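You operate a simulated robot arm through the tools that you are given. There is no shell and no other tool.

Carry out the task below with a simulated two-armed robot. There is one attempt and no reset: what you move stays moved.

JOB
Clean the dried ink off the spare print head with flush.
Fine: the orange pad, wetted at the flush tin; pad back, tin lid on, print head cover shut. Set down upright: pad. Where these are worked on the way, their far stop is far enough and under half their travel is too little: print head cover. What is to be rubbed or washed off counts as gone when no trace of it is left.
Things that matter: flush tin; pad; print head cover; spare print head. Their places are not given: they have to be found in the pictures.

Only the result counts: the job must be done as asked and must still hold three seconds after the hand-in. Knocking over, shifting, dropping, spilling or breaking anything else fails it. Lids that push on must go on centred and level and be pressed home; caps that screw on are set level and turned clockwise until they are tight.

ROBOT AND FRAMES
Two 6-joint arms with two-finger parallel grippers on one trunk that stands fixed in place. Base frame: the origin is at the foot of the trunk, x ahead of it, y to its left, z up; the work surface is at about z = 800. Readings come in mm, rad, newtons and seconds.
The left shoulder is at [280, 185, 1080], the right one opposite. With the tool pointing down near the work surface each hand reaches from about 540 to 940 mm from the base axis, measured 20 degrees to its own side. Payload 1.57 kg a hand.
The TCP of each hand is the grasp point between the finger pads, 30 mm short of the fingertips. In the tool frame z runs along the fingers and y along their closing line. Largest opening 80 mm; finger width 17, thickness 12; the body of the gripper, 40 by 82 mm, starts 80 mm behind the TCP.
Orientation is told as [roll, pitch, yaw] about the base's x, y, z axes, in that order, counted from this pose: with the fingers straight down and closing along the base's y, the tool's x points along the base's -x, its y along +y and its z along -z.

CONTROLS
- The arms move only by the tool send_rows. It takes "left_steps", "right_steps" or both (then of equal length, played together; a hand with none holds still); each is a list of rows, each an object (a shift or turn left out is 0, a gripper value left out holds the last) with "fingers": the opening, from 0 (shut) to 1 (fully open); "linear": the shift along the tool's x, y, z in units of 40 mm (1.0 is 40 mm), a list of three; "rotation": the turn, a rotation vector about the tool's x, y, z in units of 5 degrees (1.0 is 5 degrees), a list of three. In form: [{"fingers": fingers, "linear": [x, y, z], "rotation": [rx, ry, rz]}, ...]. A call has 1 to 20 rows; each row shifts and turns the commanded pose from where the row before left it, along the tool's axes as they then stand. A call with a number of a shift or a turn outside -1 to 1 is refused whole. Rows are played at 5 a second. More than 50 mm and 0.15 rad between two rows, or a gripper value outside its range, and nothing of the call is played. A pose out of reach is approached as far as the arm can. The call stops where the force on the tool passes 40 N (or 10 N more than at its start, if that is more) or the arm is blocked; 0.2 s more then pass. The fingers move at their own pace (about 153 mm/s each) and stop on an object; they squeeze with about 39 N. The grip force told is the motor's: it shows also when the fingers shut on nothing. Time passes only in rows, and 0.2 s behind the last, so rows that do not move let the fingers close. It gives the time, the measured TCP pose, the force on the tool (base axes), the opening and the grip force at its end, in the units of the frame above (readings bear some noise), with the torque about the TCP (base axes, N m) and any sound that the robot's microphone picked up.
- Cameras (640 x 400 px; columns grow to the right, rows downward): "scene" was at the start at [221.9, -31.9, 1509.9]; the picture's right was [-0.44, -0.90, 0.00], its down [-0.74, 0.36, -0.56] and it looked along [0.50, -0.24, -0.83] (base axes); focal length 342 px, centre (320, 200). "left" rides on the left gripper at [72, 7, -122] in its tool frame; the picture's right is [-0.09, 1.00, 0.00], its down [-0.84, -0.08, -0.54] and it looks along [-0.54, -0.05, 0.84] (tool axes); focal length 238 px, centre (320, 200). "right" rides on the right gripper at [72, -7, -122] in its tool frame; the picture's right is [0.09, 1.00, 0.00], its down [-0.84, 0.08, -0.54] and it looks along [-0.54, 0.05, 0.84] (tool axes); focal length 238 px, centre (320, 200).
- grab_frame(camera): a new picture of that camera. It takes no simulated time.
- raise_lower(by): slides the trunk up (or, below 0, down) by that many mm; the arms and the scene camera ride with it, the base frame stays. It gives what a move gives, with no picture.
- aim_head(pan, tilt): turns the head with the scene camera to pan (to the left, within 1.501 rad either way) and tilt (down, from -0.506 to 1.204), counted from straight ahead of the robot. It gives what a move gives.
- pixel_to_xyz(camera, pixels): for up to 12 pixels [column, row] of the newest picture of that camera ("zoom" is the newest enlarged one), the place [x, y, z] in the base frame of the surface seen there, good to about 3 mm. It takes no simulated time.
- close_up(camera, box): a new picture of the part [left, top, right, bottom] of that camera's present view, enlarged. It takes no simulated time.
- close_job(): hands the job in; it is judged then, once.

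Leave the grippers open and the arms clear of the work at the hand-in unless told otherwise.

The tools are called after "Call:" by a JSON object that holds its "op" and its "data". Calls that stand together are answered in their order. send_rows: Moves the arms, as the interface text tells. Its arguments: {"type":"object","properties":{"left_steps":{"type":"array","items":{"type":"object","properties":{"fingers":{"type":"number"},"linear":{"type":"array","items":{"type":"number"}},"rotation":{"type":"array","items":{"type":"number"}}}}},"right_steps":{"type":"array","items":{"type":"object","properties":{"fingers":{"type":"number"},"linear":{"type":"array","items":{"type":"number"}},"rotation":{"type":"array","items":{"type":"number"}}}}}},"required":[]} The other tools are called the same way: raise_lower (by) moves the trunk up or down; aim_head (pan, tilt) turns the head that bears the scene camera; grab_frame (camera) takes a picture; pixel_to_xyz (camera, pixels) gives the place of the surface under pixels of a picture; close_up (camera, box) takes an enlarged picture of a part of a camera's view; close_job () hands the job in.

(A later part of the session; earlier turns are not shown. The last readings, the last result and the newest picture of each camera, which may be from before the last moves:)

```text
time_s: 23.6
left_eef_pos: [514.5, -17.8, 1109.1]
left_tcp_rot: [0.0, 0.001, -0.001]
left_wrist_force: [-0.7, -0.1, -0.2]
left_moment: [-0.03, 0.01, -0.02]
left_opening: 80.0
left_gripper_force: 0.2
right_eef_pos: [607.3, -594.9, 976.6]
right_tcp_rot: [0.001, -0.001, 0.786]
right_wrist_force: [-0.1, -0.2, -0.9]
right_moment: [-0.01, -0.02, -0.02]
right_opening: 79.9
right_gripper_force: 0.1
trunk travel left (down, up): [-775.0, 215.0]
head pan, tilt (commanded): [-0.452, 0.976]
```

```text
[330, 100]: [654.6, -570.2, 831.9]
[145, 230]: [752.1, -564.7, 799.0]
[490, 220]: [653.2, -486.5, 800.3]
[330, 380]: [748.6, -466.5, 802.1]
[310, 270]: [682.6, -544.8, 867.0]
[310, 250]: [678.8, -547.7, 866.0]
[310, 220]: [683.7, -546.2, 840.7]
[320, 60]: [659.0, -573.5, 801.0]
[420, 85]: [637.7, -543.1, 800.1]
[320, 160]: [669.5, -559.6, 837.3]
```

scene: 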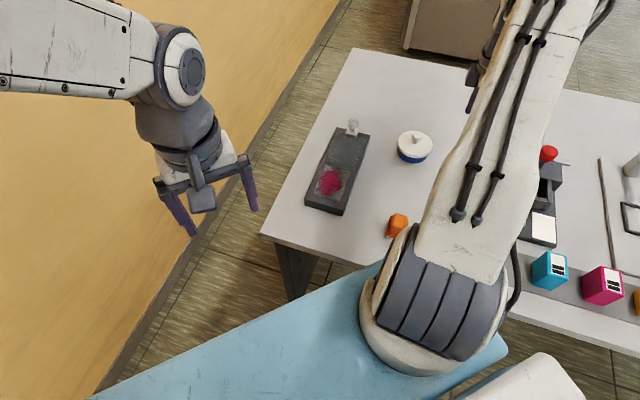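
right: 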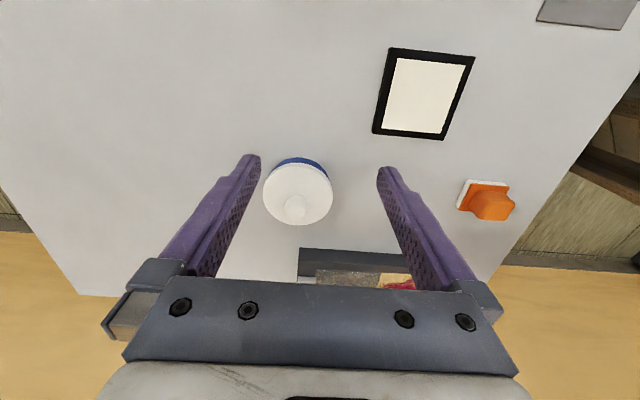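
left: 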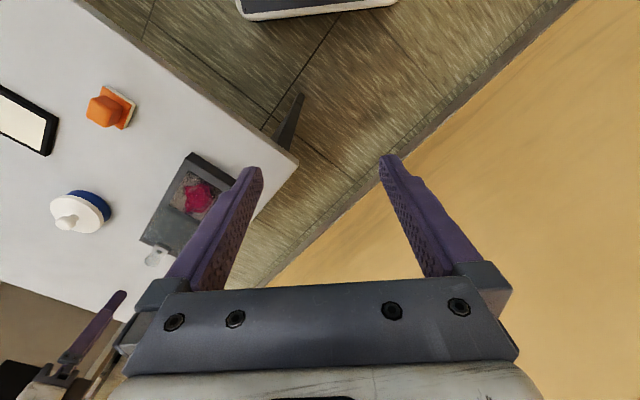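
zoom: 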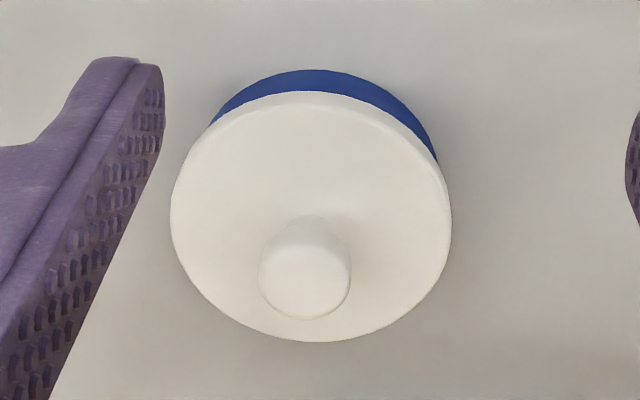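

The lid is about 92 mm wide with a knob about 26 mm wide, roughly z 848–870, centred near (686,-541). The rim is too wide for the gripper, so I'll use the knob. I'll hover above it at z≈960 to centre properly and look for free table space for the lid.

Call:
{"op": "pixel_to_xyz", "data": {"camera": "right", "pixels": [[200, 100], [150, 160], [250, 80], [330, 90], [375, 130], [390, 50], [470, 60], [440, 138], [90, 280], [70, 180]]}}

Call:
{"op": "send_rows", "data": {"right_steps": [{"linear": [-0.78, -0.146, 0.138]}, {"linear": [-0.78, -0.146, 0.138]}, {"linear": [-0.78, -0.146, 0.138]}, {"linear": [0, 0, 0]}]}}

Call:
{"op": "grab_frame", "data": {"camera": "right"}}

Call:
{"op": "close_up", "data": {"camera": "right", "box": [250, 80, 390, 190]}}

Call:
{"op": "pixel_to_xyz", "data": {"camera": "zoom", "pixels": [[320, 200], [300, 200], [340, 200], [320, 180], [320, 220], [320, 260]]}}

```text
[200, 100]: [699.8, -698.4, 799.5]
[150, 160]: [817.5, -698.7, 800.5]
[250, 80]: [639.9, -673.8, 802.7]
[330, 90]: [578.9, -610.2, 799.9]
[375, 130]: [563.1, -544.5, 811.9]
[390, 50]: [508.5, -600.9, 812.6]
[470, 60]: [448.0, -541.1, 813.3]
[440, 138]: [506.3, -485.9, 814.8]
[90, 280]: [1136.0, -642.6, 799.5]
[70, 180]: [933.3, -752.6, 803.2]
```

```text
time_s: 24.6
left_eef_pos: [515.8, -18.1, 1110.0]
left_tcp_rot: [0.0, 0.001, 0.0]
left_wrist_force: [-0.3, -0.6, 0.1]
left_moment: [0.0, -0.01, -0.01]
left_opening: 80.1
left_gripper_force: 0.0
right_eef_pos: [686.4, -540.7, 959.4]
right_tcp_rot: [-0.001, -0.001, 0.785]
right_wrist_force: [-0.6, 0.7, 0.5]
right_moment: [-0.03, -0.01, 0.01]
right_opening: 80.0
right_gripper_force: 0.0
trunk travel left (down, up): [-775.0, 215.0]
head pan, tilt (commanded): [-0.452, 0.976]
```

```text
taken
```

right: 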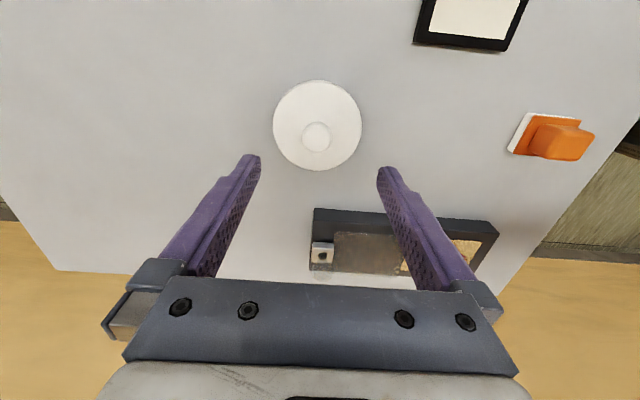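

```text
3.64 times, centred on (320, 135) of right
```

zoom: 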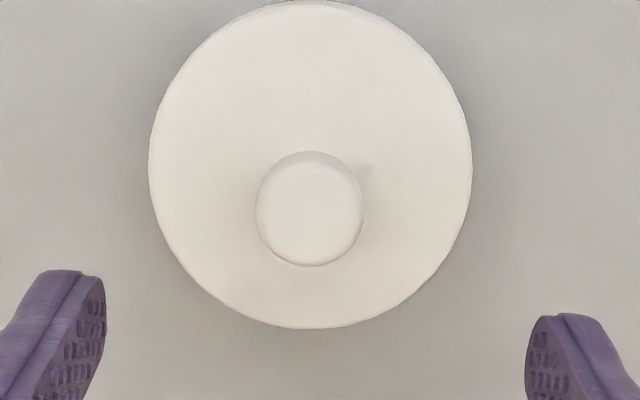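

```text
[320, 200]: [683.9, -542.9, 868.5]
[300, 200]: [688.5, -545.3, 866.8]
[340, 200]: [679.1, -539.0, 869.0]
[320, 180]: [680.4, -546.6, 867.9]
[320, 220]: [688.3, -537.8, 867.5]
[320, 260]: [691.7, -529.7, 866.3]
```

The knob centre is about 2.4 mm off along the closing line and 2 mm across. I'll correct that and descend to TCP z≈876, which puts the tips at about 846, above the lid top at about 838.

Call:
{"op": "send_rows", "data": {"right_steps": [{"linear": [0.04, -0.06, 0]}, {"linear": [0, 0, 0.7]}, {"linear": [0, 0, 0.7]}, {"linear": [0, 0, 0.4]}, {"linear": [0, 0, 0.28]}, {"linear": [0, 0, 0]}]}}

Call:
{"op": "grab_frame", "data": {"camera": "right"}}

```text
time_s: 26.0
left_eef_pos: [514.3, -19.2, 1108.7]
left_tcp_rot: [-0.001, 0.0, 0.001]
left_wrist_force: [-0.6, -0.2, -0.3]
left_moment: [0.02, -0.01, 0.0]
left_opening: 79.9
left_gripper_force: 0.1
right_eef_pos: [685.6, -541.2, 875.3]
right_tcp_rot: [0.001, 0.0, 0.788]
right_wrist_force: [-0.4, 0.2, -0.1]
right_moment: [-0.03, 0.0, 0.01]
right_opening: 80.1
right_gripper_force: 0.2
trunk travel left (down, up): [-775.0, 215.0]
head pan, tilt (commanded): [-0.452, 0.976]
```

```text
taken
```

right: 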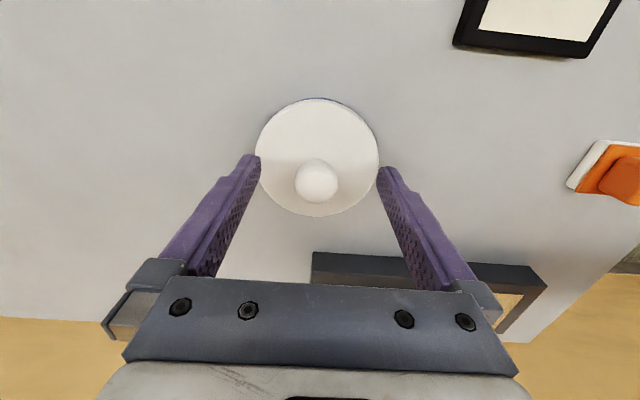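

The knob sits at column 317, midway between the fingers (261 and 378). I'll close part way first to check the centring.

Call:
{"op": "send_rows", "data": {"right_steps": [{"fingers": 0.45}, {"fingers": 0.45}]}}

Call:
{"op": "close_up", "data": {"camera": "right", "box": [240, 90, 400, 220]}}

```text
time_s: 26.6
left_eef_pos: [514.4, -18.8, 1108.8]
left_tcp_rot: [0.0, 0.0, -0.001]
left_wrist_force: [-0.2, 0.4, -0.5]
left_moment: [-0.03, -0.03, 0.01]
left_opening: 79.9
left_gripper_force: 0.1
right_eef_pos: [684.5, -542.0, 874.0]
right_tcp_rot: [0.0, 0.0, 0.787]
right_wrist_force: [1.3, 0.2, 0.9]
right_moment: [-0.02, -0.01, -0.05]
right_opening: 36.0
right_gripper_force: 0.0
trunk travel left (down, up): [-775.0, 215.0]
head pan, tilt (commanded): [-0.452, 0.976]
```

```text
3.08 times, centred on (320, 155) of right
```

zoom: 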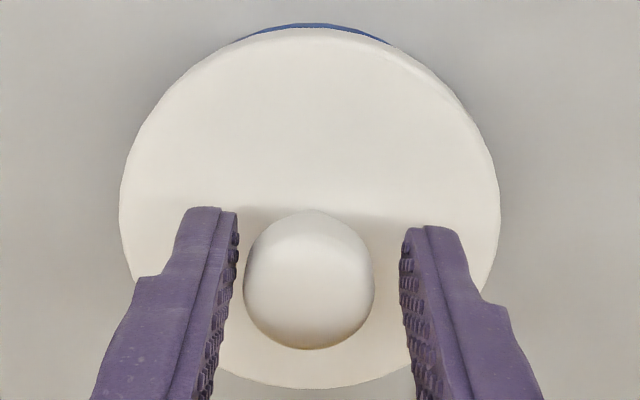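

The knob is about 1.5 mm nearer the left finger (gaps 11 px against 26 px). I'll shift that way and then close fully.

Call:
{"op": "send_rows", "data": {"right_steps": [{"linear": [0, -0.04, 0]}, {"fingers": 0.2}, {"fingers": 0.2}, {"fingers": 0.2}]}}

Call:
{"op": "close_up", "data": {"camera": "right", "box": [240, 90, 400, 220]}}

```text
time_s: 27.6
left_eef_pos: [515.0, -17.8, 1108.9]
left_tcp_rot: [-0.001, 0.0, 0.001]
left_wrist_force: [0.2, 0.6, -0.4]
left_moment: [0.01, 0.02, -0.01]
left_opening: 80.1
left_gripper_force: 0.0
right_eef_pos: [684.4, -542.3, 875.6]
right_tcp_rot: [0.003, 0.0, 0.786]
right_wrist_force: [-0.1, 0.4, 0.6]
right_moment: [-0.02, -0.06, 0.01]
right_opening: 26.5
right_gripper_force: 38.0
trunk travel left (down, up): [-775.0, 215.0]
head pan, tilt (commanded): [-0.452, 0.976]
heard: snap
```

```text
3.08 times, centred on (320, 155) of right
```

zoom: 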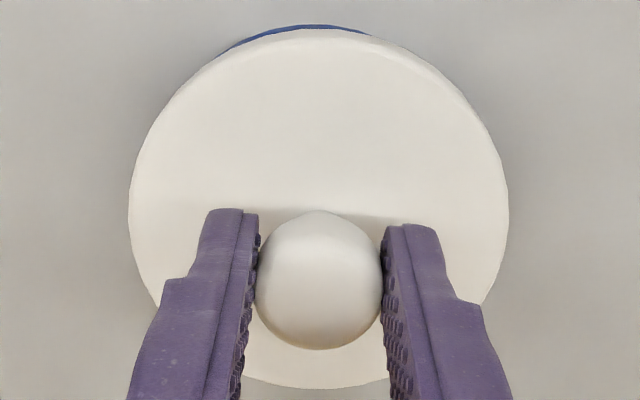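

I gripped the knob at 26.5 mm and heard a snap; the lid may have popped loose. I'll lift slowly straight up and watch the force.

Call:
{"op": "send_rows", "data": {"right_steps": [{"linear": [0, 0, -0.1]}, {"linear": [0, 0, -0.1]}, {"linear": [0, 0, -0.1]}, {"linear": [0, 0, 0]}]}}

Call:
{"op": "close_up", "data": {"camera": "scene", "box": [375, 105, 455, 175]}}

Call:
{"op": "grab_frame", "data": {"camera": "right"}}

```text
time_s: 28.6
left_eef_pos: [514.2, -17.5, 1108.7]
left_tcp_rot: [-0.001, -0.001, -0.001]
left_wrist_force: [0.4, -0.7, 0.4]
left_moment: [-0.01, 0.01, -0.04]
left_opening: 80.1
left_gripper_force: 0.0
right_eef_pos: [685.6, -542.5, 887.0]
right_tcp_rot: [0.0, 0.001, 0.787]
right_wrist_force: [-0.1, -0.3, -0.6]
right_moment: [-0.02, 0.05, 0.01]
right_opening: 26.8
right_gripper_force: 37.7
trunk travel left (down, up): [-775.0, 215.0]
head pan, tilt (commanded): [-0.452, 0.976]
```

```text
5.71 times, centred on (415, 140) of scene
```

zoom: 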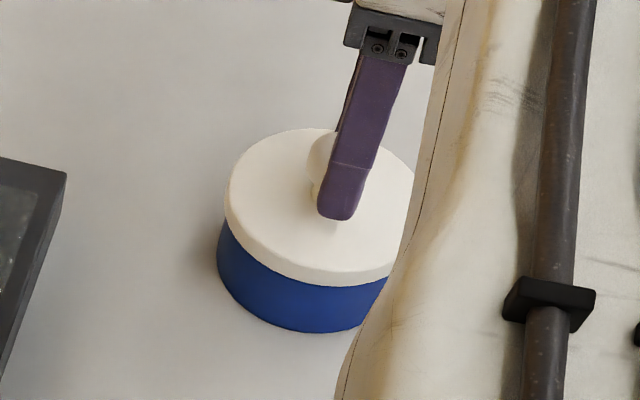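

```text
taken
```

right: 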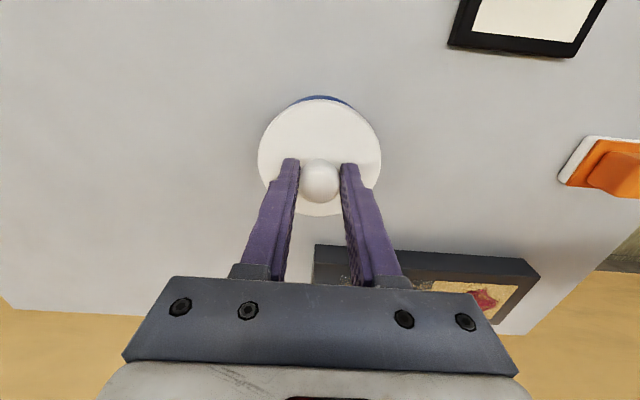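

The load is only about 0.6 N, which suggests just the lid. I'll lift another 40 mm and look to confirm the tin stays on the table.

Call:
{"op": "send_rows", "data": {"right_steps": [{"linear": [0, 0, -0.25]}, {"linear": [0, 0, -0.25]}, {"linear": [0, 0, -0.5]}, {"linear": [0, 0, -0.5]}, {"linear": [0, 0, 0]}]}}

Call:
{"op": "close_up", "data": {"camera": "scene", "box": [355, 85, 475, 175]}}

Call:
{"op": "grab_frame", "data": {"camera": "right"}}

```text
time_s: 29.8
left_eef_pos: [514.4, -18.1, 1109.1]
left_tcp_rot: [-0.001, 0.0, 0.0]
left_wrist_force: [0.1, 0.0, -0.3]
left_moment: [0.0, -0.02, 0.0]
left_opening: 80.2
left_gripper_force: 0.0
right_eef_pos: [685.8, -545.0, 947.6]
right_tcp_rot: [0.0, -0.001, 0.788]
right_wrist_force: [0.3, 0.1, -1.7]
right_moment: [0.0, -0.02, 0.03]
right_opening: 26.4
right_gripper_force: 37.4
trunk travel left (down, up): [-775.0, 215.0]
head pan, tilt (commanded): [-0.452, 0.976]
```

```text
4.44 times, centred on (415, 130) of scene
```

zoom: 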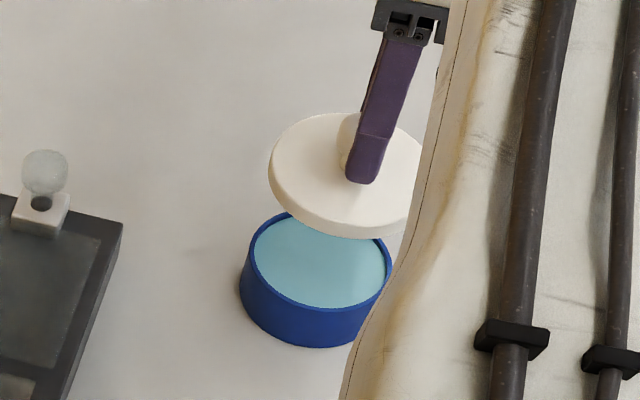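

```text
taken
```

right: 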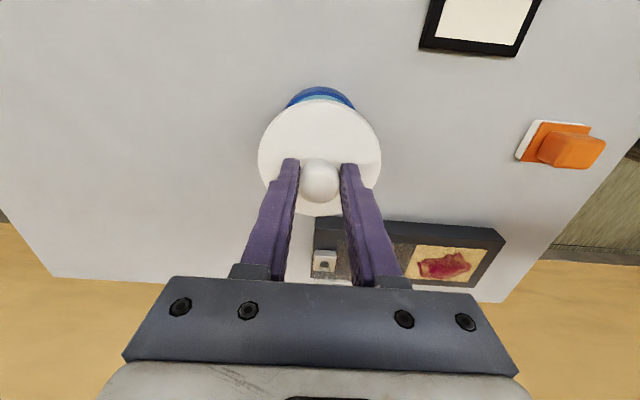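

The lid is off, the tin stayed put, and the tin holds teal flush almost to the brim. I'll set the lid down on the free table at about (605,-440), moving sideways at this height first.

Call:
{"op": "send_rows", "data": {"right_steps": [{"linear": [-0.107, 0.82, 0]}, {"linear": [-0.107, 0.82, 0]}, {"linear": [-0.107, 0.82, 0]}, {"linear": [-0.107, 0.82, 0]}, {"linear": [0, 0, 0.7]}, {"linear": [0, 0, 0.7]}, {"linear": [0, 0, 0.4]}, {"linear": [0, 0, 0.3]}, {"linear": [0, 0, 0]}]}}

Call:
{"op": "grab_frame", "data": {"camera": "scene"}}

Call:
{"op": "grab_frame", "data": {"camera": "right"}}

```text
time_s: 31.8
left_eef_pos: [514.6, -17.8, 1109.5]
left_tcp_rot: [0.0, 0.0, 0.0]
left_wrist_force: [0.2, -0.3, 1.4]
left_moment: [0.0, -0.02, -0.02]
left_opening: 80.3
left_gripper_force: 0.1
right_eef_pos: [605.6, -437.5, 862.4]
right_tcp_rot: [0.001, -0.002, 0.787]
right_wrist_force: [-0.6, -0.3, 0.1]
right_moment: [0.01, 0.01, -0.02]
right_opening: 26.8
right_gripper_force: 37.5
trunk travel left (down, up): [-775.0, 215.0]
head pan, tilt (commanded): [-0.452, 0.976]
```

```text
taken
```

scene: 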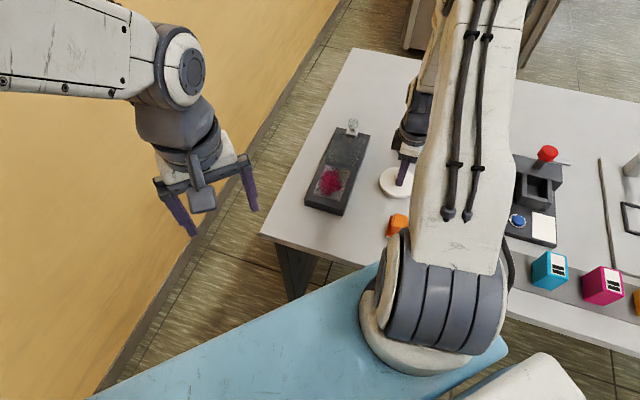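

```text
taken
```

right: 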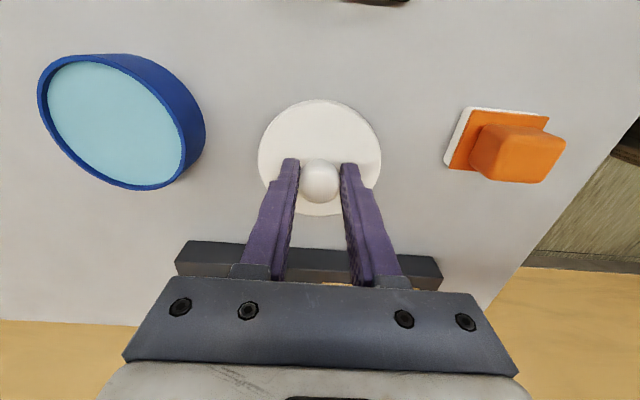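

The spot is clear. I'll lower in small steps until the lid touches the table.

Call:
{"op": "send_rows", "data": {"right_steps": [{"linear": [0, 0, 0.1]}, {"linear": [0, 0, 0.1]}, {"linear": [0, 0, 0]}]}}

```text
time_s: 32.6
left_eef_pos: [513.9, -16.6, 1108.4]
left_tcp_rot: [0.0, -0.002, 0.0]
left_wrist_force: [-0.9, -0.3, 0.5]
left_moment: [-0.03, -0.03, 0.01]
left_opening: 80.0
left_gripper_force: 0.1
right_eef_pos: [606.5, -438.5, 855.3]
right_tcp_rot: [-0.001, -0.001, 0.787]
right_wrist_force: [-0.2, 0.4, -0.8]
right_moment: [0.0, 0.01, 0.01]
right_opening: 26.3
right_gripper_force: 37.3
trunk travel left (down, up): [-775.0, 215.0]
head pan, tilt (commanded): [-0.452, 0.976]
```

Call:
{"op": "send_rows", "data": {"right_steps": [{"linear": [0, 0, 0.06]}, {"linear": [0, 0, 0.06]}, {"linear": [0, 0, 0]}]}}

```text
time_s: 33.4
left_eef_pos: [513.9, -18.7, 1109.4]
left_tcp_rot: [0.0, -0.001, 0.0]
left_wrist_force: [-0.2, 0.8, 0.5]
left_moment: [0.0, 0.01, -0.02]
left_opening: 79.8
left_gripper_force: 0.2
right_eef_pos: [608.0, -438.5, 849.5]
right_tcp_rot: [-0.001, -0.002, 0.787]
right_wrist_force: [0.8, -0.4, -0.8]
right_moment: [0.0, -0.02, 0.0]
right_opening: 26.6
right_gripper_force: 36.9
trunk travel left (down, up): [-775.0, 215.0]
head pan, tilt (commanded): [-0.452, 0.976]
```

Call:
{"op": "send_rows", "data": {"right_steps": [{"linear": [0, 0, 0.05]}, {"linear": [0, 0, 0.05]}, {"linear": [0, 0, 0]}]}}

Call:
{"op": "close_up", "data": {"camera": "scene", "box": [360, 140, 450, 220]}}

```text
time_s: 34.2
left_eef_pos: [514.1, -17.5, 1108.6]
left_tcp_rot: [0.001, 0.0, 0.0]
left_wrist_force: [-0.6, -0.8, -0.5]
left_moment: [-0.02, 0.02, 0.02]
left_opening: 80.2
left_gripper_force: 0.0
right_eef_pos: [605.4, -438.4, 845.3]
right_tcp_rot: [-0.001, 0.001, 0.788]
right_wrist_force: [-0.6, 0.7, -1.0]
right_moment: [-0.01, 0.02, -0.02]
right_opening: 26.4
right_gripper_force: 37.5
trunk travel left (down, up): [-775.0, 215.0]
head pan, tilt (commanded): [-0.452, 0.976]
```

```text
5.00 times, centred on (405, 180) of scene
```

zoom: 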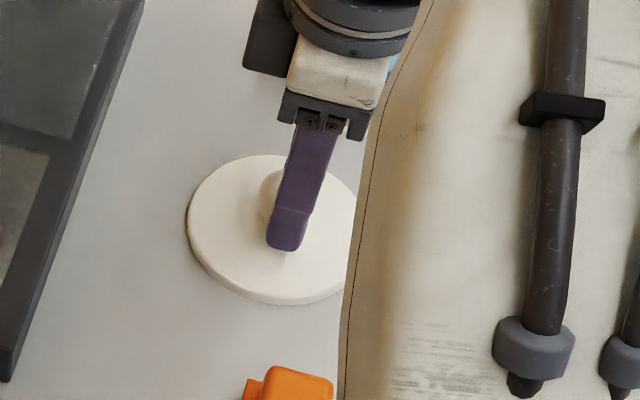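

There is no contact yet and the lid edge looks very close to the table. I'll continue in 2 mm steps.

Call:
{"op": "send_rows", "data": {"right_steps": [{"linear": [0, 0, 0.05]}, {"linear": [0, 0, 0]}]}}

Call:
{"op": "send_rows", "data": {"right_steps": [{"linear": [0, 0, 0.05]}, {"linear": [0, 0, 0]}]}}

```text
time_s: 34.8
left_eef_pos: [514.1, -18.3, 1108.4]
left_tcp_rot: [0.0, -0.001, 0.001]
left_wrist_force: [1.0, 0.4, 0.8]
left_moment: [0.01, 0.01, 0.02]
left_opening: 79.9
left_gripper_force: 0.0
right_eef_pos: [606.2, -439.1, 844.5]
right_tcp_rot: [0.001, 0.0, 0.786]
right_wrist_force: [0.0, -0.1, -0.1]
right_moment: [0.0, -0.01, 0.02]
right_opening: 26.4
right_gripper_force: 38.1
trunk travel left (down, up): [-775.0, 215.0]
head pan, tilt (commanded): [-0.452, 0.976]
```

```text
time_s: 35.4
left_eef_pos: [514.1, -17.0, 1108.6]
left_tcp_rot: [0.002, 0.001, 0.0]
left_wrist_force: [0.4, -1.1, 0.1]
left_moment: [-0.03, 0.01, 0.02]
left_opening: 79.8
left_gripper_force: 0.0
right_eef_pos: [606.7, -437.9, 842.4]
right_tcp_rot: [0.001, 0.001, 0.786]
right_wrist_force: [-3.9, 1.4, 12.8]
right_moment: [0.05, 0.05, 0.02]
right_opening: 26.5
right_gripper_force: 37.8
trunk travel left (down, up): [-775.0, 215.0]
head pan, tilt (commanded): [-0.452, 0.976]
```

Contact: 12.8 N at TCP z≈842.5. I'll ease off slightly, open the fingers and rise.

Call:
{"op": "send_rows", "data": {"right_steps": [{"linear": [0, 0, -0.02]}, {"fingers": 0.5}, {"fingers": 0.7}, {"linear": [0, 0, -0.5]}, {"linear": [0, 0, -0.7]}, {"linear": [0, 0, -0.8]}, {"linear": [0, 0, -0.8], "fingers": 1.0}, {"linear": [0, 0, 0]}]}}

Call:
{"op": "grab_frame", "data": {"camera": "right"}}

Call:
{"op": "grab_frame", "data": {"camera": "scene"}}

```text
time_s: 37.2
left_eef_pos: [514.7, -18.2, 1109.3]
left_tcp_rot: [0.0, -0.001, 0.001]
left_wrist_force: [-0.6, -0.6, 0.2]
left_moment: [-0.03, -0.02, -0.01]
left_opening: 79.9
left_gripper_force: 0.0
right_eef_pos: [605.6, -437.5, 954.0]
right_tcp_rot: [0.0, 0.0, 0.787]
right_wrist_force: [-0.2, -1.1, -0.4]
right_moment: [0.0, 0.02, 0.02]
right_opening: 79.9
right_gripper_force: 0.1
trunk travel left (down, up): [-775.0, 215.0]
head pan, tilt (commanded): [-0.452, 0.976]
```

```text
taken
```

right: 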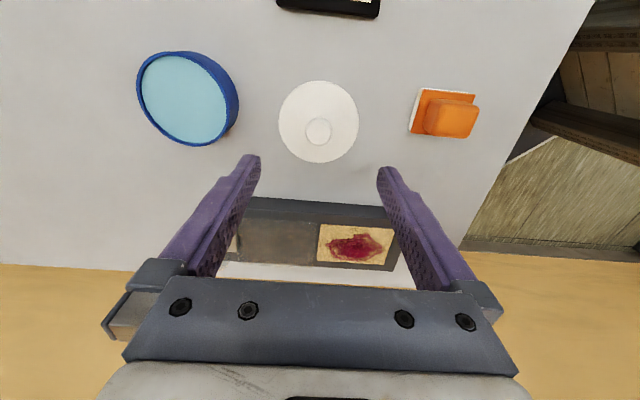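

```text
taken
```

scene: 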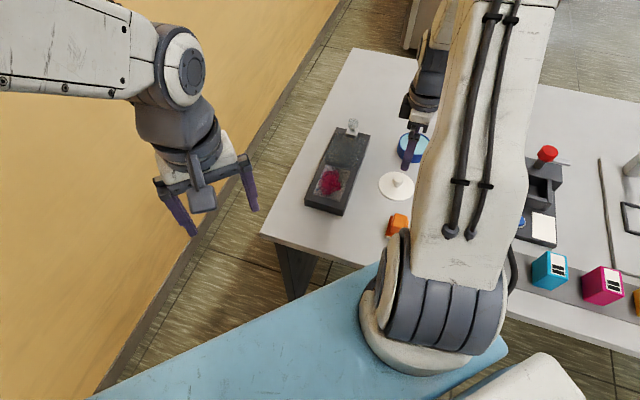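

The lid is down. I'll now measure the tin rim and liquid, and the pad, from this view.

Call:
{"op": "close_up", "data": {"camera": "right", "box": [125, 40, 255, 160]}}

Call:
{"op": "pixel_to_xyz", "data": {"camera": "zoom", "pixels": [[45, 170], [440, 250], [240, 60], [270, 350], [250, 200], [480, 180], [300, 40], [200, 300], [330, 120], [370, 340]]}}

Call:
{"op": "close_up", "data": {"camera": "right", "box": [395, 70, 495, 150]}}

Call:
{"op": "pixel_to_xyz", "data": {"camera": "zoom", "pixels": [[200, 110], [510, 140], [500, 330], [180, 310], [210, 200], [250, 170], [490, 180], [470, 320], [230, 310], [350, 250], [130, 120], [95, 325]]}}

```text
3.33 times, centred on (190, 100) of right
```

zoom: 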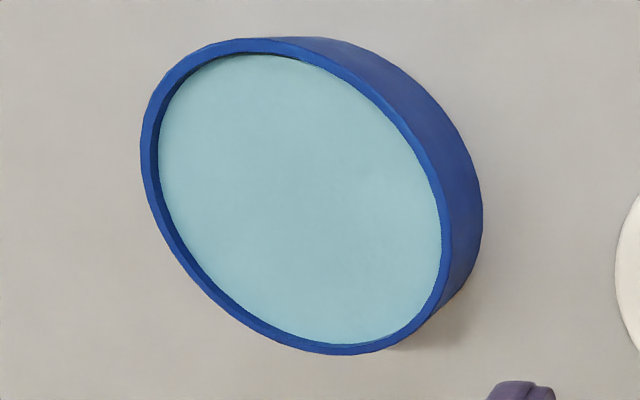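

```text
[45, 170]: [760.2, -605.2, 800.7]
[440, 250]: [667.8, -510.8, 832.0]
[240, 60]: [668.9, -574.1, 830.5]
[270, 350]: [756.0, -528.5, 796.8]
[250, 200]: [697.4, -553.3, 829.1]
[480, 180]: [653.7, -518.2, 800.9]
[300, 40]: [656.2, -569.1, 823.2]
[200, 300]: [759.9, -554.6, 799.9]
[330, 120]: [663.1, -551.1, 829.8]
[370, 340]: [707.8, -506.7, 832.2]
```

```text
5.00 times, centred on (445, 110) of right
```

zoom: 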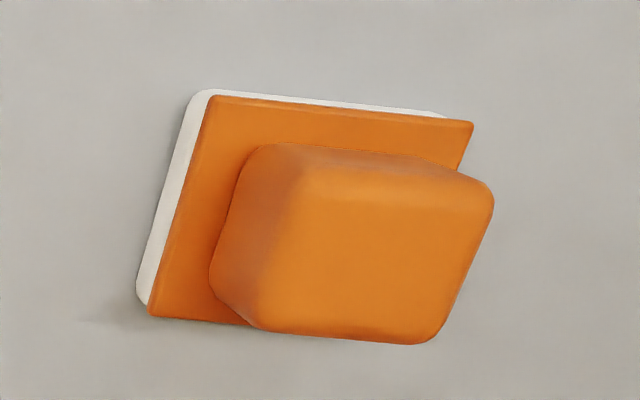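

```text
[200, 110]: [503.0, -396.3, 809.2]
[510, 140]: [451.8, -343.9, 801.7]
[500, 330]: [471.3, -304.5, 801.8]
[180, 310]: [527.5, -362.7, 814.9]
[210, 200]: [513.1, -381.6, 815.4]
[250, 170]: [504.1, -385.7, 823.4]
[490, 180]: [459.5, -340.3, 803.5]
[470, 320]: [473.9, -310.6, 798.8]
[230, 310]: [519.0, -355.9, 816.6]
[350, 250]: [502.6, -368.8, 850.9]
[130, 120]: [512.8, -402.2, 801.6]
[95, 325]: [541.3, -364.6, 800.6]
```

Tin rim is at z≈832 and liquid at about 829, centred near (687,-542). The pad is a small block on a square plate, with its top at z≈851. I'll move above the pad to measure its exact position and angle.

Call:
{"op": "send_rows", "data": {"right_steps": [{"linear": [0.125, 0.85, 0]}, {"linear": [0.125, 0.85, 0]}, {"linear": [0.125, 0.85, 0]}, {"linear": [0.125, 0.85, 0]}, {"linear": [0, 0, 0]}]}}

Call:
{"op": "grab_frame", "data": {"camera": "right"}}

Call:
{"op": "close_up", "data": {"camera": "right", "box": [250, 80, 390, 190]}}

```text
time_s: 38.4
left_eef_pos: [514.0, -17.1, 1109.1]
left_tcp_rot: [-0.001, 0.0, -0.001]
left_wrist_force: [-0.7, -0.5, 0.4]
left_moment: [-0.01, -0.01, 0.04]
left_opening: 79.6
left_gripper_force: 0.0
right_eef_pos: [493.7, -354.4, 955.3]
right_tcp_rot: [0.0, 0.0, 0.787]
right_wrist_force: [-0.5, 0.0, -0.5]
right_moment: [0.01, -0.01, 0.0]
right_opening: 80.0
right_gripper_force: 0.1
trunk travel left (down, up): [-775.0, 215.0]
head pan, tilt (commanded): [-0.452, 0.976]
```

```text
taken
```

right: 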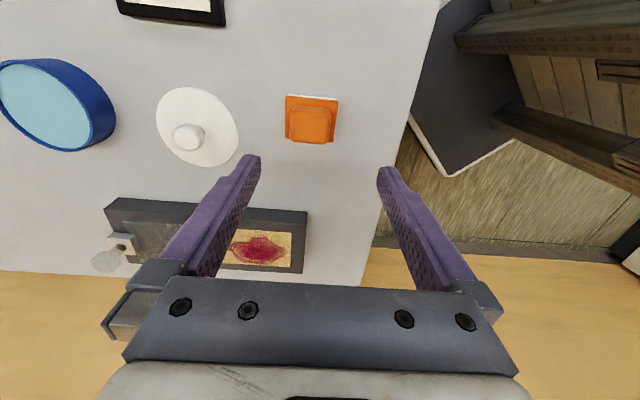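

```text
3.64 times, centred on (320, 135) of right
```

zoom: 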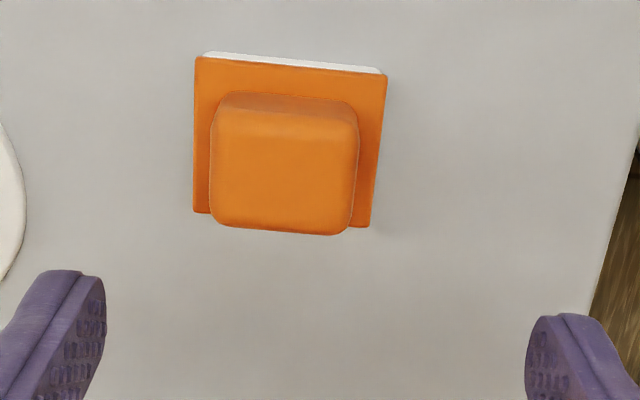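

Call:
{"op": "pixel_to_xyz", "data": {"camera": "zoom", "pixels": [[200, 62], [382, 80], [200, 207], [366, 222], [225, 120], [345, 128], [225, 215], [340, 225], [285, 165], [250, 165], [320, 165], [285, 80]]}}

```text
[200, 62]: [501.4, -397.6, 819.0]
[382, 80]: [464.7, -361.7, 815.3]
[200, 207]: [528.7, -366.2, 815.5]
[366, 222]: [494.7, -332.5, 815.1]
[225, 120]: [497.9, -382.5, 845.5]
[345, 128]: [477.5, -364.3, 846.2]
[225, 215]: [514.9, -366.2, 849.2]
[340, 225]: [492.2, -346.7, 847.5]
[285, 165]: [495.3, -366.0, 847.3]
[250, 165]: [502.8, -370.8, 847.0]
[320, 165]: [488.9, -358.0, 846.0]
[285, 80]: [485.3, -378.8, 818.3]
```

The pad is a plate about 50 × 42 mm, aligned with my 45° yaw. Its handle is about 36 mm wide, z 815–848, centred near (496,-366). I'll shift over it and descend to TCP z≈850, which leaves the tips 4 mm above the plate.

Call:
{"op": "send_rows", "data": {"right_steps": [{"linear": [0.16, -0.258, 0]}, {"linear": [0, 0, 0.8]}, {"linear": [0, 0, 0.8]}, {"linear": [0, 0, 0.5]}, {"linear": [0, 0, 0.4]}, {"linear": [0, 0, 0]}]}}

Call:
{"op": "grab_frame", "data": {"camera": "right"}}

Call:
{"op": "close_up", "data": {"camera": "right", "box": [240, 90, 400, 220]}}

```text
time_s: 39.8
left_eef_pos: [514.5, -18.5, 1108.7]
left_tcp_rot: [0.0, 0.0, -0.001]
left_wrist_force: [0.0, -0.7, -0.6]
left_moment: [0.02, 0.05, 0.03]
left_opening: 79.8
left_gripper_force: 0.1
right_eef_pos: [496.1, -368.3, 855.3]
right_tcp_rot: [0.0, 0.0, 0.788]
right_wrist_force: [-0.3, -0.3, -0.2]
right_moment: [0.01, -0.02, -0.02]
right_opening: 79.8
right_gripper_force: 0.1
trunk travel left (down, up): [-775.0, 215.0]
head pan, tilt (commanded): [-0.452, 0.976]
```

```text
taken
```

right: 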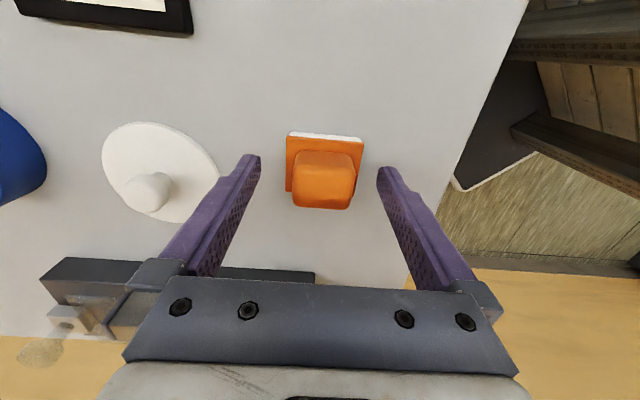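

```text
3.08 times, centred on (320, 155) of right
```

zoom: 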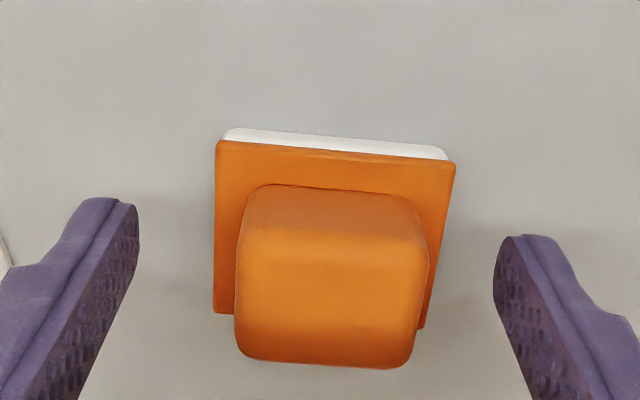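

The handle sits about 2 mm to the right of the finger midline (column 324 against 320). I'll correct that, lower the last 5 mm, close part way and check.

Call:
{"op": "send_rows", "data": {"right_steps": [{"linear": [0, 0.045, 0]}, {"linear": [0, 0, 0.125]}, {"fingers": 0.6}, {"fingers": 0.6}]}}

Call:
{"op": "close_up", "data": {"camera": "right", "box": [240, 90, 400, 220]}}

```text
time_s: 40.8
left_eef_pos: [514.4, -17.5, 1108.7]
left_tcp_rot: [0.0, 0.0, 0.001]
left_wrist_force: [0.0, 0.0, 0.5]
left_moment: [0.0, -0.01, 0.0]
left_opening: 79.9
left_gripper_force: 0.1
right_eef_pos: [496.5, -367.5, 850.5]
right_tcp_rot: [0.001, 0.0, 0.787]
right_wrist_force: [0.3, -0.2, -0.6]
right_moment: [-0.01, -0.02, -0.04]
right_opening: 48.0
right_gripper_force: 0.1
trunk travel left (down, up): [-775.0, 215.0]
head pan, tilt (commanded): [-0.452, 0.976]
```

```text
3.08 times, centred on (320, 155) of right
```

zoom: 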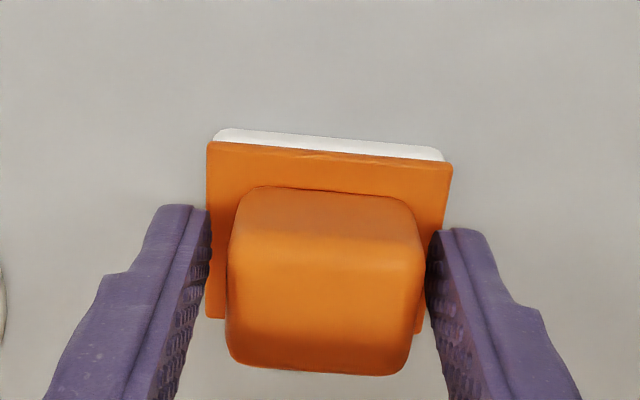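

The left gap is still larger (25 px against 6 px), so I'll shift about 1.7 mm to the right and then close.

Call:
{"op": "send_rows", "data": {"right_steps": [{"linear": [0, 0.042, 0]}, {"fingers": 0.5}, {"fingers": 0.3}, {"fingers": 0.3}]}}

Call:
{"op": "close_up", "data": {"camera": "right", "box": [240, 90, 400, 220]}}

```text
time_s: 41.8
left_eef_pos: [513.3, -18.5, 1108.2]
left_tcp_rot: [0.001, 0.001, 0.002]
left_wrist_force: [1.2, -0.1, 0.8]
left_moment: [0.0, 0.0, -0.02]
left_opening: 79.7
left_gripper_force: 0.1
right_eef_pos: [496.2, -367.7, 850.2]
right_tcp_rot: [0.001, 0.002, 0.787]
right_wrist_force: [-0.1, 0.8, 1.4]
right_moment: [0.01, -0.01, 0.01]
right_opening: 38.4
right_gripper_force: 38.9
trunk travel left (down, up): [-775.0, 215.0]
head pan, tilt (commanded): [-0.452, 0.976]
```

```text
3.08 times, centred on (320, 155) of right
```

zoom: 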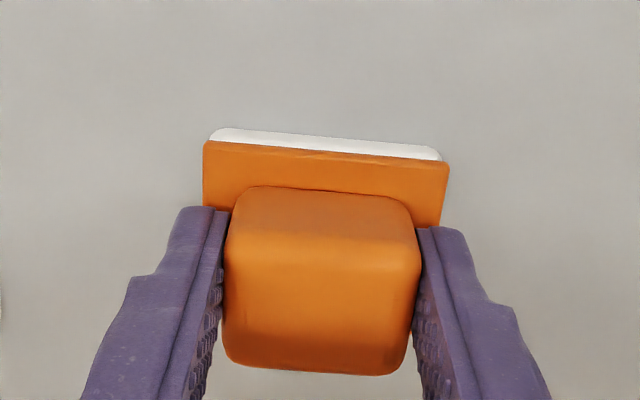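

The pad is gripped at 38.4 mm, and its home pose is TCP (496.2,-367.7,850.2). I'll lift it 80 mm and carry it over the tin centre at about (685,-542.5).

Call:
{"op": "send_rows", "data": {"right_steps": [{"linear": [0, 0, -0.4]}, {"linear": [0, 0, -0.8]}, {"linear": [0, 0, -0.8]}, {"linear": [-0.035, -0.92, 0]}, {"linear": [-0.035, -0.92, 0]}, {"linear": [-0.035, -0.92, 0]}, {"linear": [-0.035, -0.92, 0]}, {"linear": [-0.035, -0.92, 0]}, {"linear": [-0.035, -0.92, 0]}, {"linear": [-0.035, -0.91, 0]}, {"linear": [0, 0, 0]}]}}

Call:
{"op": "grab_frame", "data": {"camera": "right"}}

Call:
{"op": "grab_frame", "data": {"camera": "scene"}}

```text
time_s: 44.2
left_eef_pos: [514.8, -18.6, 1109.1]
left_tcp_rot: [-0.002, -0.001, 0.0]
left_wrist_force: [0.3, 0.0, -0.5]
left_moment: [-0.01, 0.02, 0.02]
left_opening: 79.9
left_gripper_force: 0.1
right_eef_pos: [684.1, -541.9, 928.4]
right_tcp_rot: [0.001, 0.001, 0.787]
right_wrist_force: [-0.7, -0.6, -0.2]
right_moment: [-0.03, -0.01, 0.01]
right_opening: 38.6
right_gripper_force: 38.5
trunk travel left (down, up): [-775.0, 215.0]
head pan, tilt (commanded): [-0.452, 0.976]
```

```text
taken
```

right: 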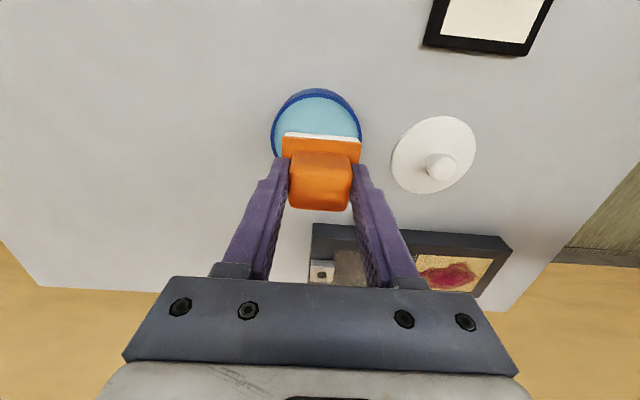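

```text
taken
```

scene: 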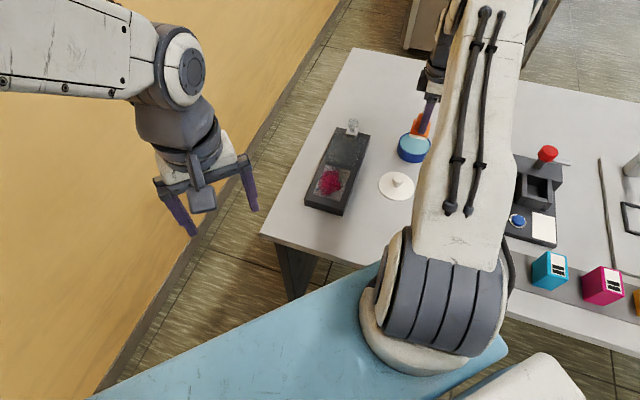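

The pad is over the tin. I'll lower towards the liquid, with pad bottom at about 838 first, and check alignment with the rim.

Call:
{"op": "send_rows", "data": {"right_steps": [{"linear": [0, 0, 0.5]}, {"linear": [0, 0, 0.5]}, {"linear": [0, 0, 0]}]}}

Call:
{"op": "close_up", "data": {"camera": "right", "box": [240, 80, 400, 220]}}

Call:
{"op": "close_up", "data": {"camera": "scene", "box": [375, 95, 455, 175]}}

```text
time_s: 45.0
left_eef_pos: [514.4, -18.3, 1108.4]
left_tcp_rot: [-0.001, 0.001, 0.0]
left_wrist_force: [1.1, 0.3, -0.2]
left_moment: [0.0, 0.02, -0.01]
left_opening: 80.0
left_gripper_force: 0.1
right_eef_pos: [685.7, -542.2, 889.1]
right_tcp_rot: [0.0, -0.001, 0.787]
right_wrist_force: [-0.3, 0.0, -1.6]
right_moment: [0.03, -0.02, 0.02]
right_opening: 38.5
right_gripper_force: 39.2
trunk travel left (down, up): [-775.0, 215.0]
head pan, tilt (commanded): [-0.452, 0.976]
```

```text
2.86 times, centred on (320, 150) of right
```

zoom: 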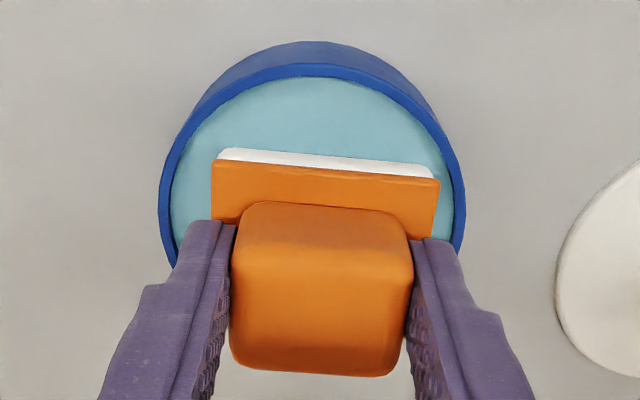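

```text
5.00 times, centred on (415, 135) of scene
```

zoom: 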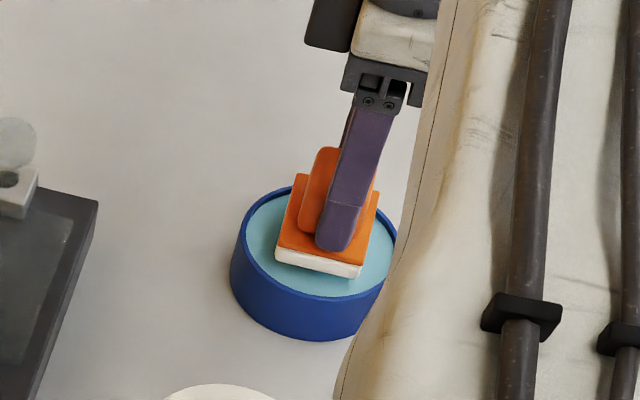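

The pad sits inside the rim but about 2–3 mm off centre both ways. I'll correct that and lower the pad into the liquid, with pad bottom at about 823 and the fingertips staying above the rim.

Call:
{"op": "send_rows", "data": {"right_steps": [{"linear": [-0.06, -0.055, 0]}, {"linear": [0, 0, 0.2]}, {"linear": [0, 0, 0.1]}, {"linear": [0, 0, 0]}]}}

Call:
{"op": "close_up", "data": {"camera": "right", "box": [240, 80, 400, 220]}}

Call:
{"op": "close_up", "data": {"camera": "scene", "box": [375, 95, 455, 175]}}

```text
time_s: 46.0
left_eef_pos: [513.2, -17.1, 1109.1]
left_tcp_rot: [-0.002, -0.002, 0.002]
left_wrist_force: [-0.2, -0.5, 0.2]
left_moment: [0.02, -0.02, 0.0]
left_opening: 79.9
left_gripper_force: 0.1
right_eef_pos: [688.1, -541.0, 882.0]
right_tcp_rot: [-0.005, 0.001, 0.786]
right_wrist_force: [-6.1, 5.4, 34.3]
right_moment: [0.44, 0.39, 0.05]
right_opening: 38.9
right_gripper_force: 39.2
trunk travel left (down, up): [-775.0, 215.0]
head pan, tilt (commanded): [-0.452, 0.976]
```

```text
2.86 times, centred on (320, 150) of right
```

zoom: 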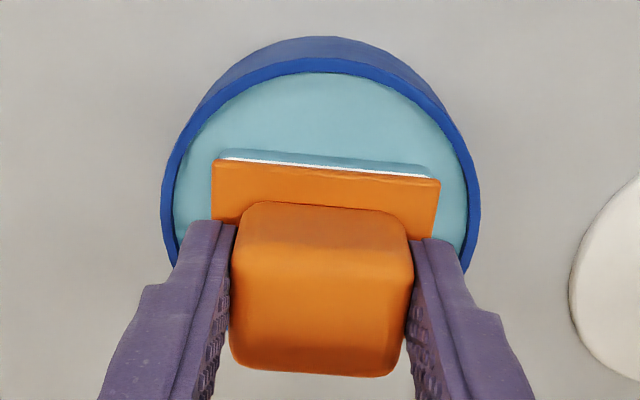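

```text
5.00 times, centred on (415, 135) of scene
```

zoom: 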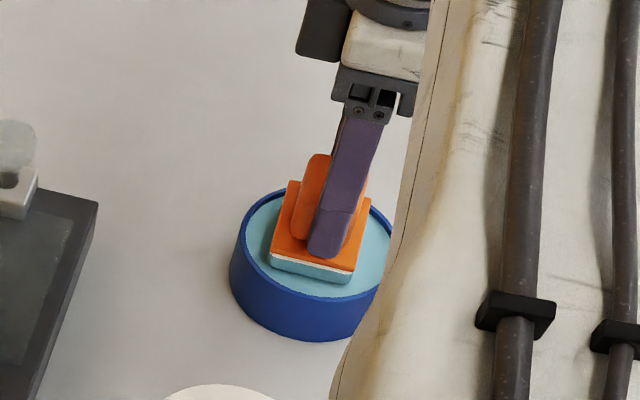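

The surface pushed back at 34 N, so it acts as solid, and the pad's white sponge has turned teal, so it is wetted. I'll lift straight up and check the pad and tin.

Call:
{"op": "send_rows", "data": {"right_steps": [{"linear": [0, 0, -0.15]}, {"linear": [0, 0, -0.5]}, {"linear": [0, 0, -0.8]}, {"linear": [0, 0, 0]}]}}

Call:
{"op": "grab_frame", "data": {"camera": "right"}}

Call:
{"op": "close_up", "data": {"camera": "scene", "box": [375, 75, 455, 175]}}

```text
time_s: 47.0
left_eef_pos: [513.4, -18.7, 1108.9]
left_tcp_rot: [0.0, 0.0, -0.002]
left_wrist_force: [-0.3, -0.5, -0.5]
left_moment: [0.02, -0.03, -0.05]
left_opening: 80.2
left_gripper_force: 0.1
right_eef_pos: [687.2, -539.7, 935.5]
right_tcp_rot: [0.003, 0.0, 0.787]
right_wrist_force: [-1.0, -0.5, -0.1]
right_moment: [0.03, 0.02, -0.01]
right_opening: 38.5
right_gripper_force: 39.1
trunk travel left (down, up): [-775.0, 215.0]
head pan, tilt (commanded): [-0.452, 0.976]
```

```text
taken
```

right: 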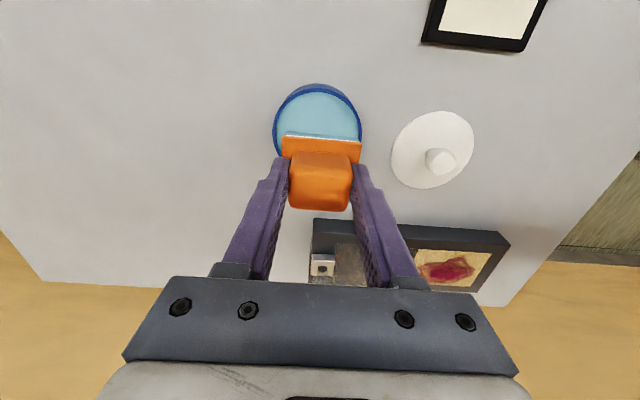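

```text
4.00 times, centred on (415, 125) of scene
```

zoom: 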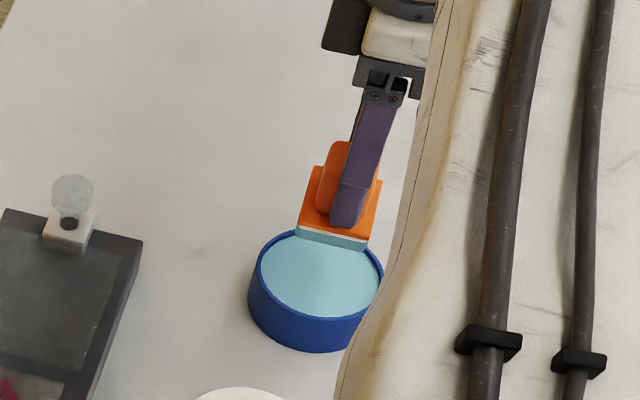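

The pad is wet and the tin undisturbed. I'll carry the pad at this height to above the stain, at about (659,-267).

Call:
{"op": "send_rows", "data": {"right_steps": [{"linear": [-0.616, 0.757, 0]}, {"linear": [-0.616, 0.757, 0]}, {"linear": [-0.616, 0.757, 0]}, {"linear": [-0.616, 0.757, 0]}, {"linear": [-0.616, 0.757, 0]}, {"linear": [-0.616, 0.757, 0]}, {"linear": [-0.616, 0.757, 0]}, {"linear": [0, 0, 0]}]}}

Call:
{"op": "grab_frame", "data": {"camera": "right"}}

Call:
{"op": "close_up", "data": {"camera": "scene", "box": [280, 100, 400, 230]}}

```text
time_s: 48.8
left_eef_pos: [513.0, -17.4, 1107.7]
left_tcp_rot: [-0.001, 0.001, 0.002]
left_wrist_force: [0.7, -0.2, -0.3]
left_moment: [-0.03, 0.0, -0.01]
left_opening: 80.4
left_gripper_force: 0.0
right_eef_pos: [660.7, -267.4, 938.1]
right_tcp_rot: [-0.001, 0.001, 0.785]
right_wrist_force: [0.1, -0.3, -0.6]
right_moment: [-0.02, 0.04, -0.01]
right_opening: 38.5
right_gripper_force: 38.6
trunk travel left (down, up): [-775.0, 215.0]
head pan, tilt (commanded): [-0.452, 0.976]
```

```text
taken
```

right: 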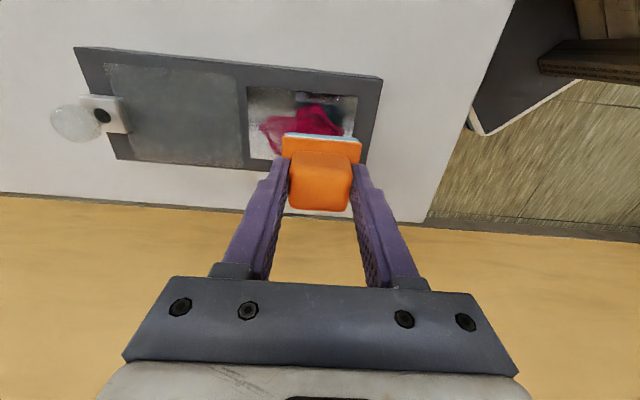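

```text
3.08 times, centred on (340, 165) of scene
```

zoom: 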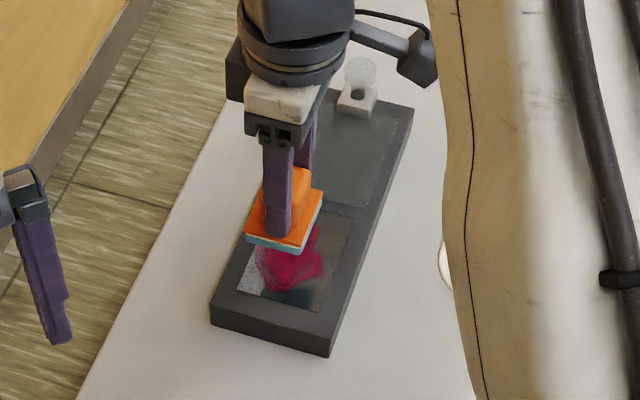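

The pad is above the near part of the stain. I'll lower it to just above the surface.

Call:
{"op": "send_rows", "data": {"right_steps": [{"linear": [0, 0, 0.6]}, {"linear": [0, 0, 0.5]}, {"linear": [0, 0, 0.2]}, {"linear": [0, 0, 0]}]}}

Call:
{"op": "send_rows", "data": {"right_steps": [{"linear": [0, 0, 0.05]}, {"linear": [0, 0, 0.05]}, {"linear": [0, 0, 0]}]}}

```text
time_s: 49.8
left_eef_pos: [514.5, -17.4, 1108.2]
left_tcp_rot: [0.0, 0.0, 0.001]
left_wrist_force: [-0.6, 0.0, -0.4]
left_moment: [0.0, -0.03, -0.01]
left_opening: 79.9
left_gripper_force: 0.0
right_eef_pos: [661.8, -269.5, 884.4]
right_tcp_rot: [0.0, 0.001, 0.786]
right_wrist_force: [0.1, 0.4, -1.0]
right_moment: [0.01, 0.0, -0.03]
right_opening: 38.4
right_gripper_force: 38.7
trunk travel left (down, up): [-775.0, 215.0]
head pan, tilt (commanded): [-0.452, 0.976]
```

```text
time_s: 50.6
left_eef_pos: [513.5, -18.3, 1108.2]
left_tcp_rot: [0.0, -0.001, 0.002]
left_wrist_force: [-1.0, -1.2, -0.6]
left_moment: [0.03, 0.05, 0.0]
left_opening: 80.0
left_gripper_force: 0.0
right_eef_pos: [660.8, -269.2, 880.5]
right_tcp_rot: [-0.001, 0.0, 0.788]
right_wrist_force: [0.6, -0.1, -1.4]
right_moment: [0.0, 0.0, -0.02]
right_opening: 38.6
right_gripper_force: 38.4
trunk travel left (down, up): [-775.0, 215.0]
head pan, tilt (commanded): [-0.452, 0.976]
```

Call:
{"op": "send_rows", "data": {"right_steps": [{"linear": [0, 0, 0.05]}, {"linear": [0, 0, 0]}]}}

```text
time_s: 51.2
left_eef_pos: [512.7, -17.6, 1110.1]
left_tcp_rot: [0.0, 0.001, 0.001]
left_wrist_force: [0.1, 0.2, -0.9]
left_moment: [0.0, 0.0, -0.02]
left_opening: 80.1
left_gripper_force: 0.1
right_eef_pos: [660.3, -269.5, 880.6]
right_tcp_rot: [-0.001, 0.0, 0.789]
right_wrist_force: [-3.3, -0.7, 26.2]
right_moment: [0.04, 0.3, -0.03]
right_opening: 38.3
right_gripper_force: 39.1
trunk travel left (down, up): [-775.0, 215.0]
head pan, tilt (commanded): [-0.452, 0.976]
```

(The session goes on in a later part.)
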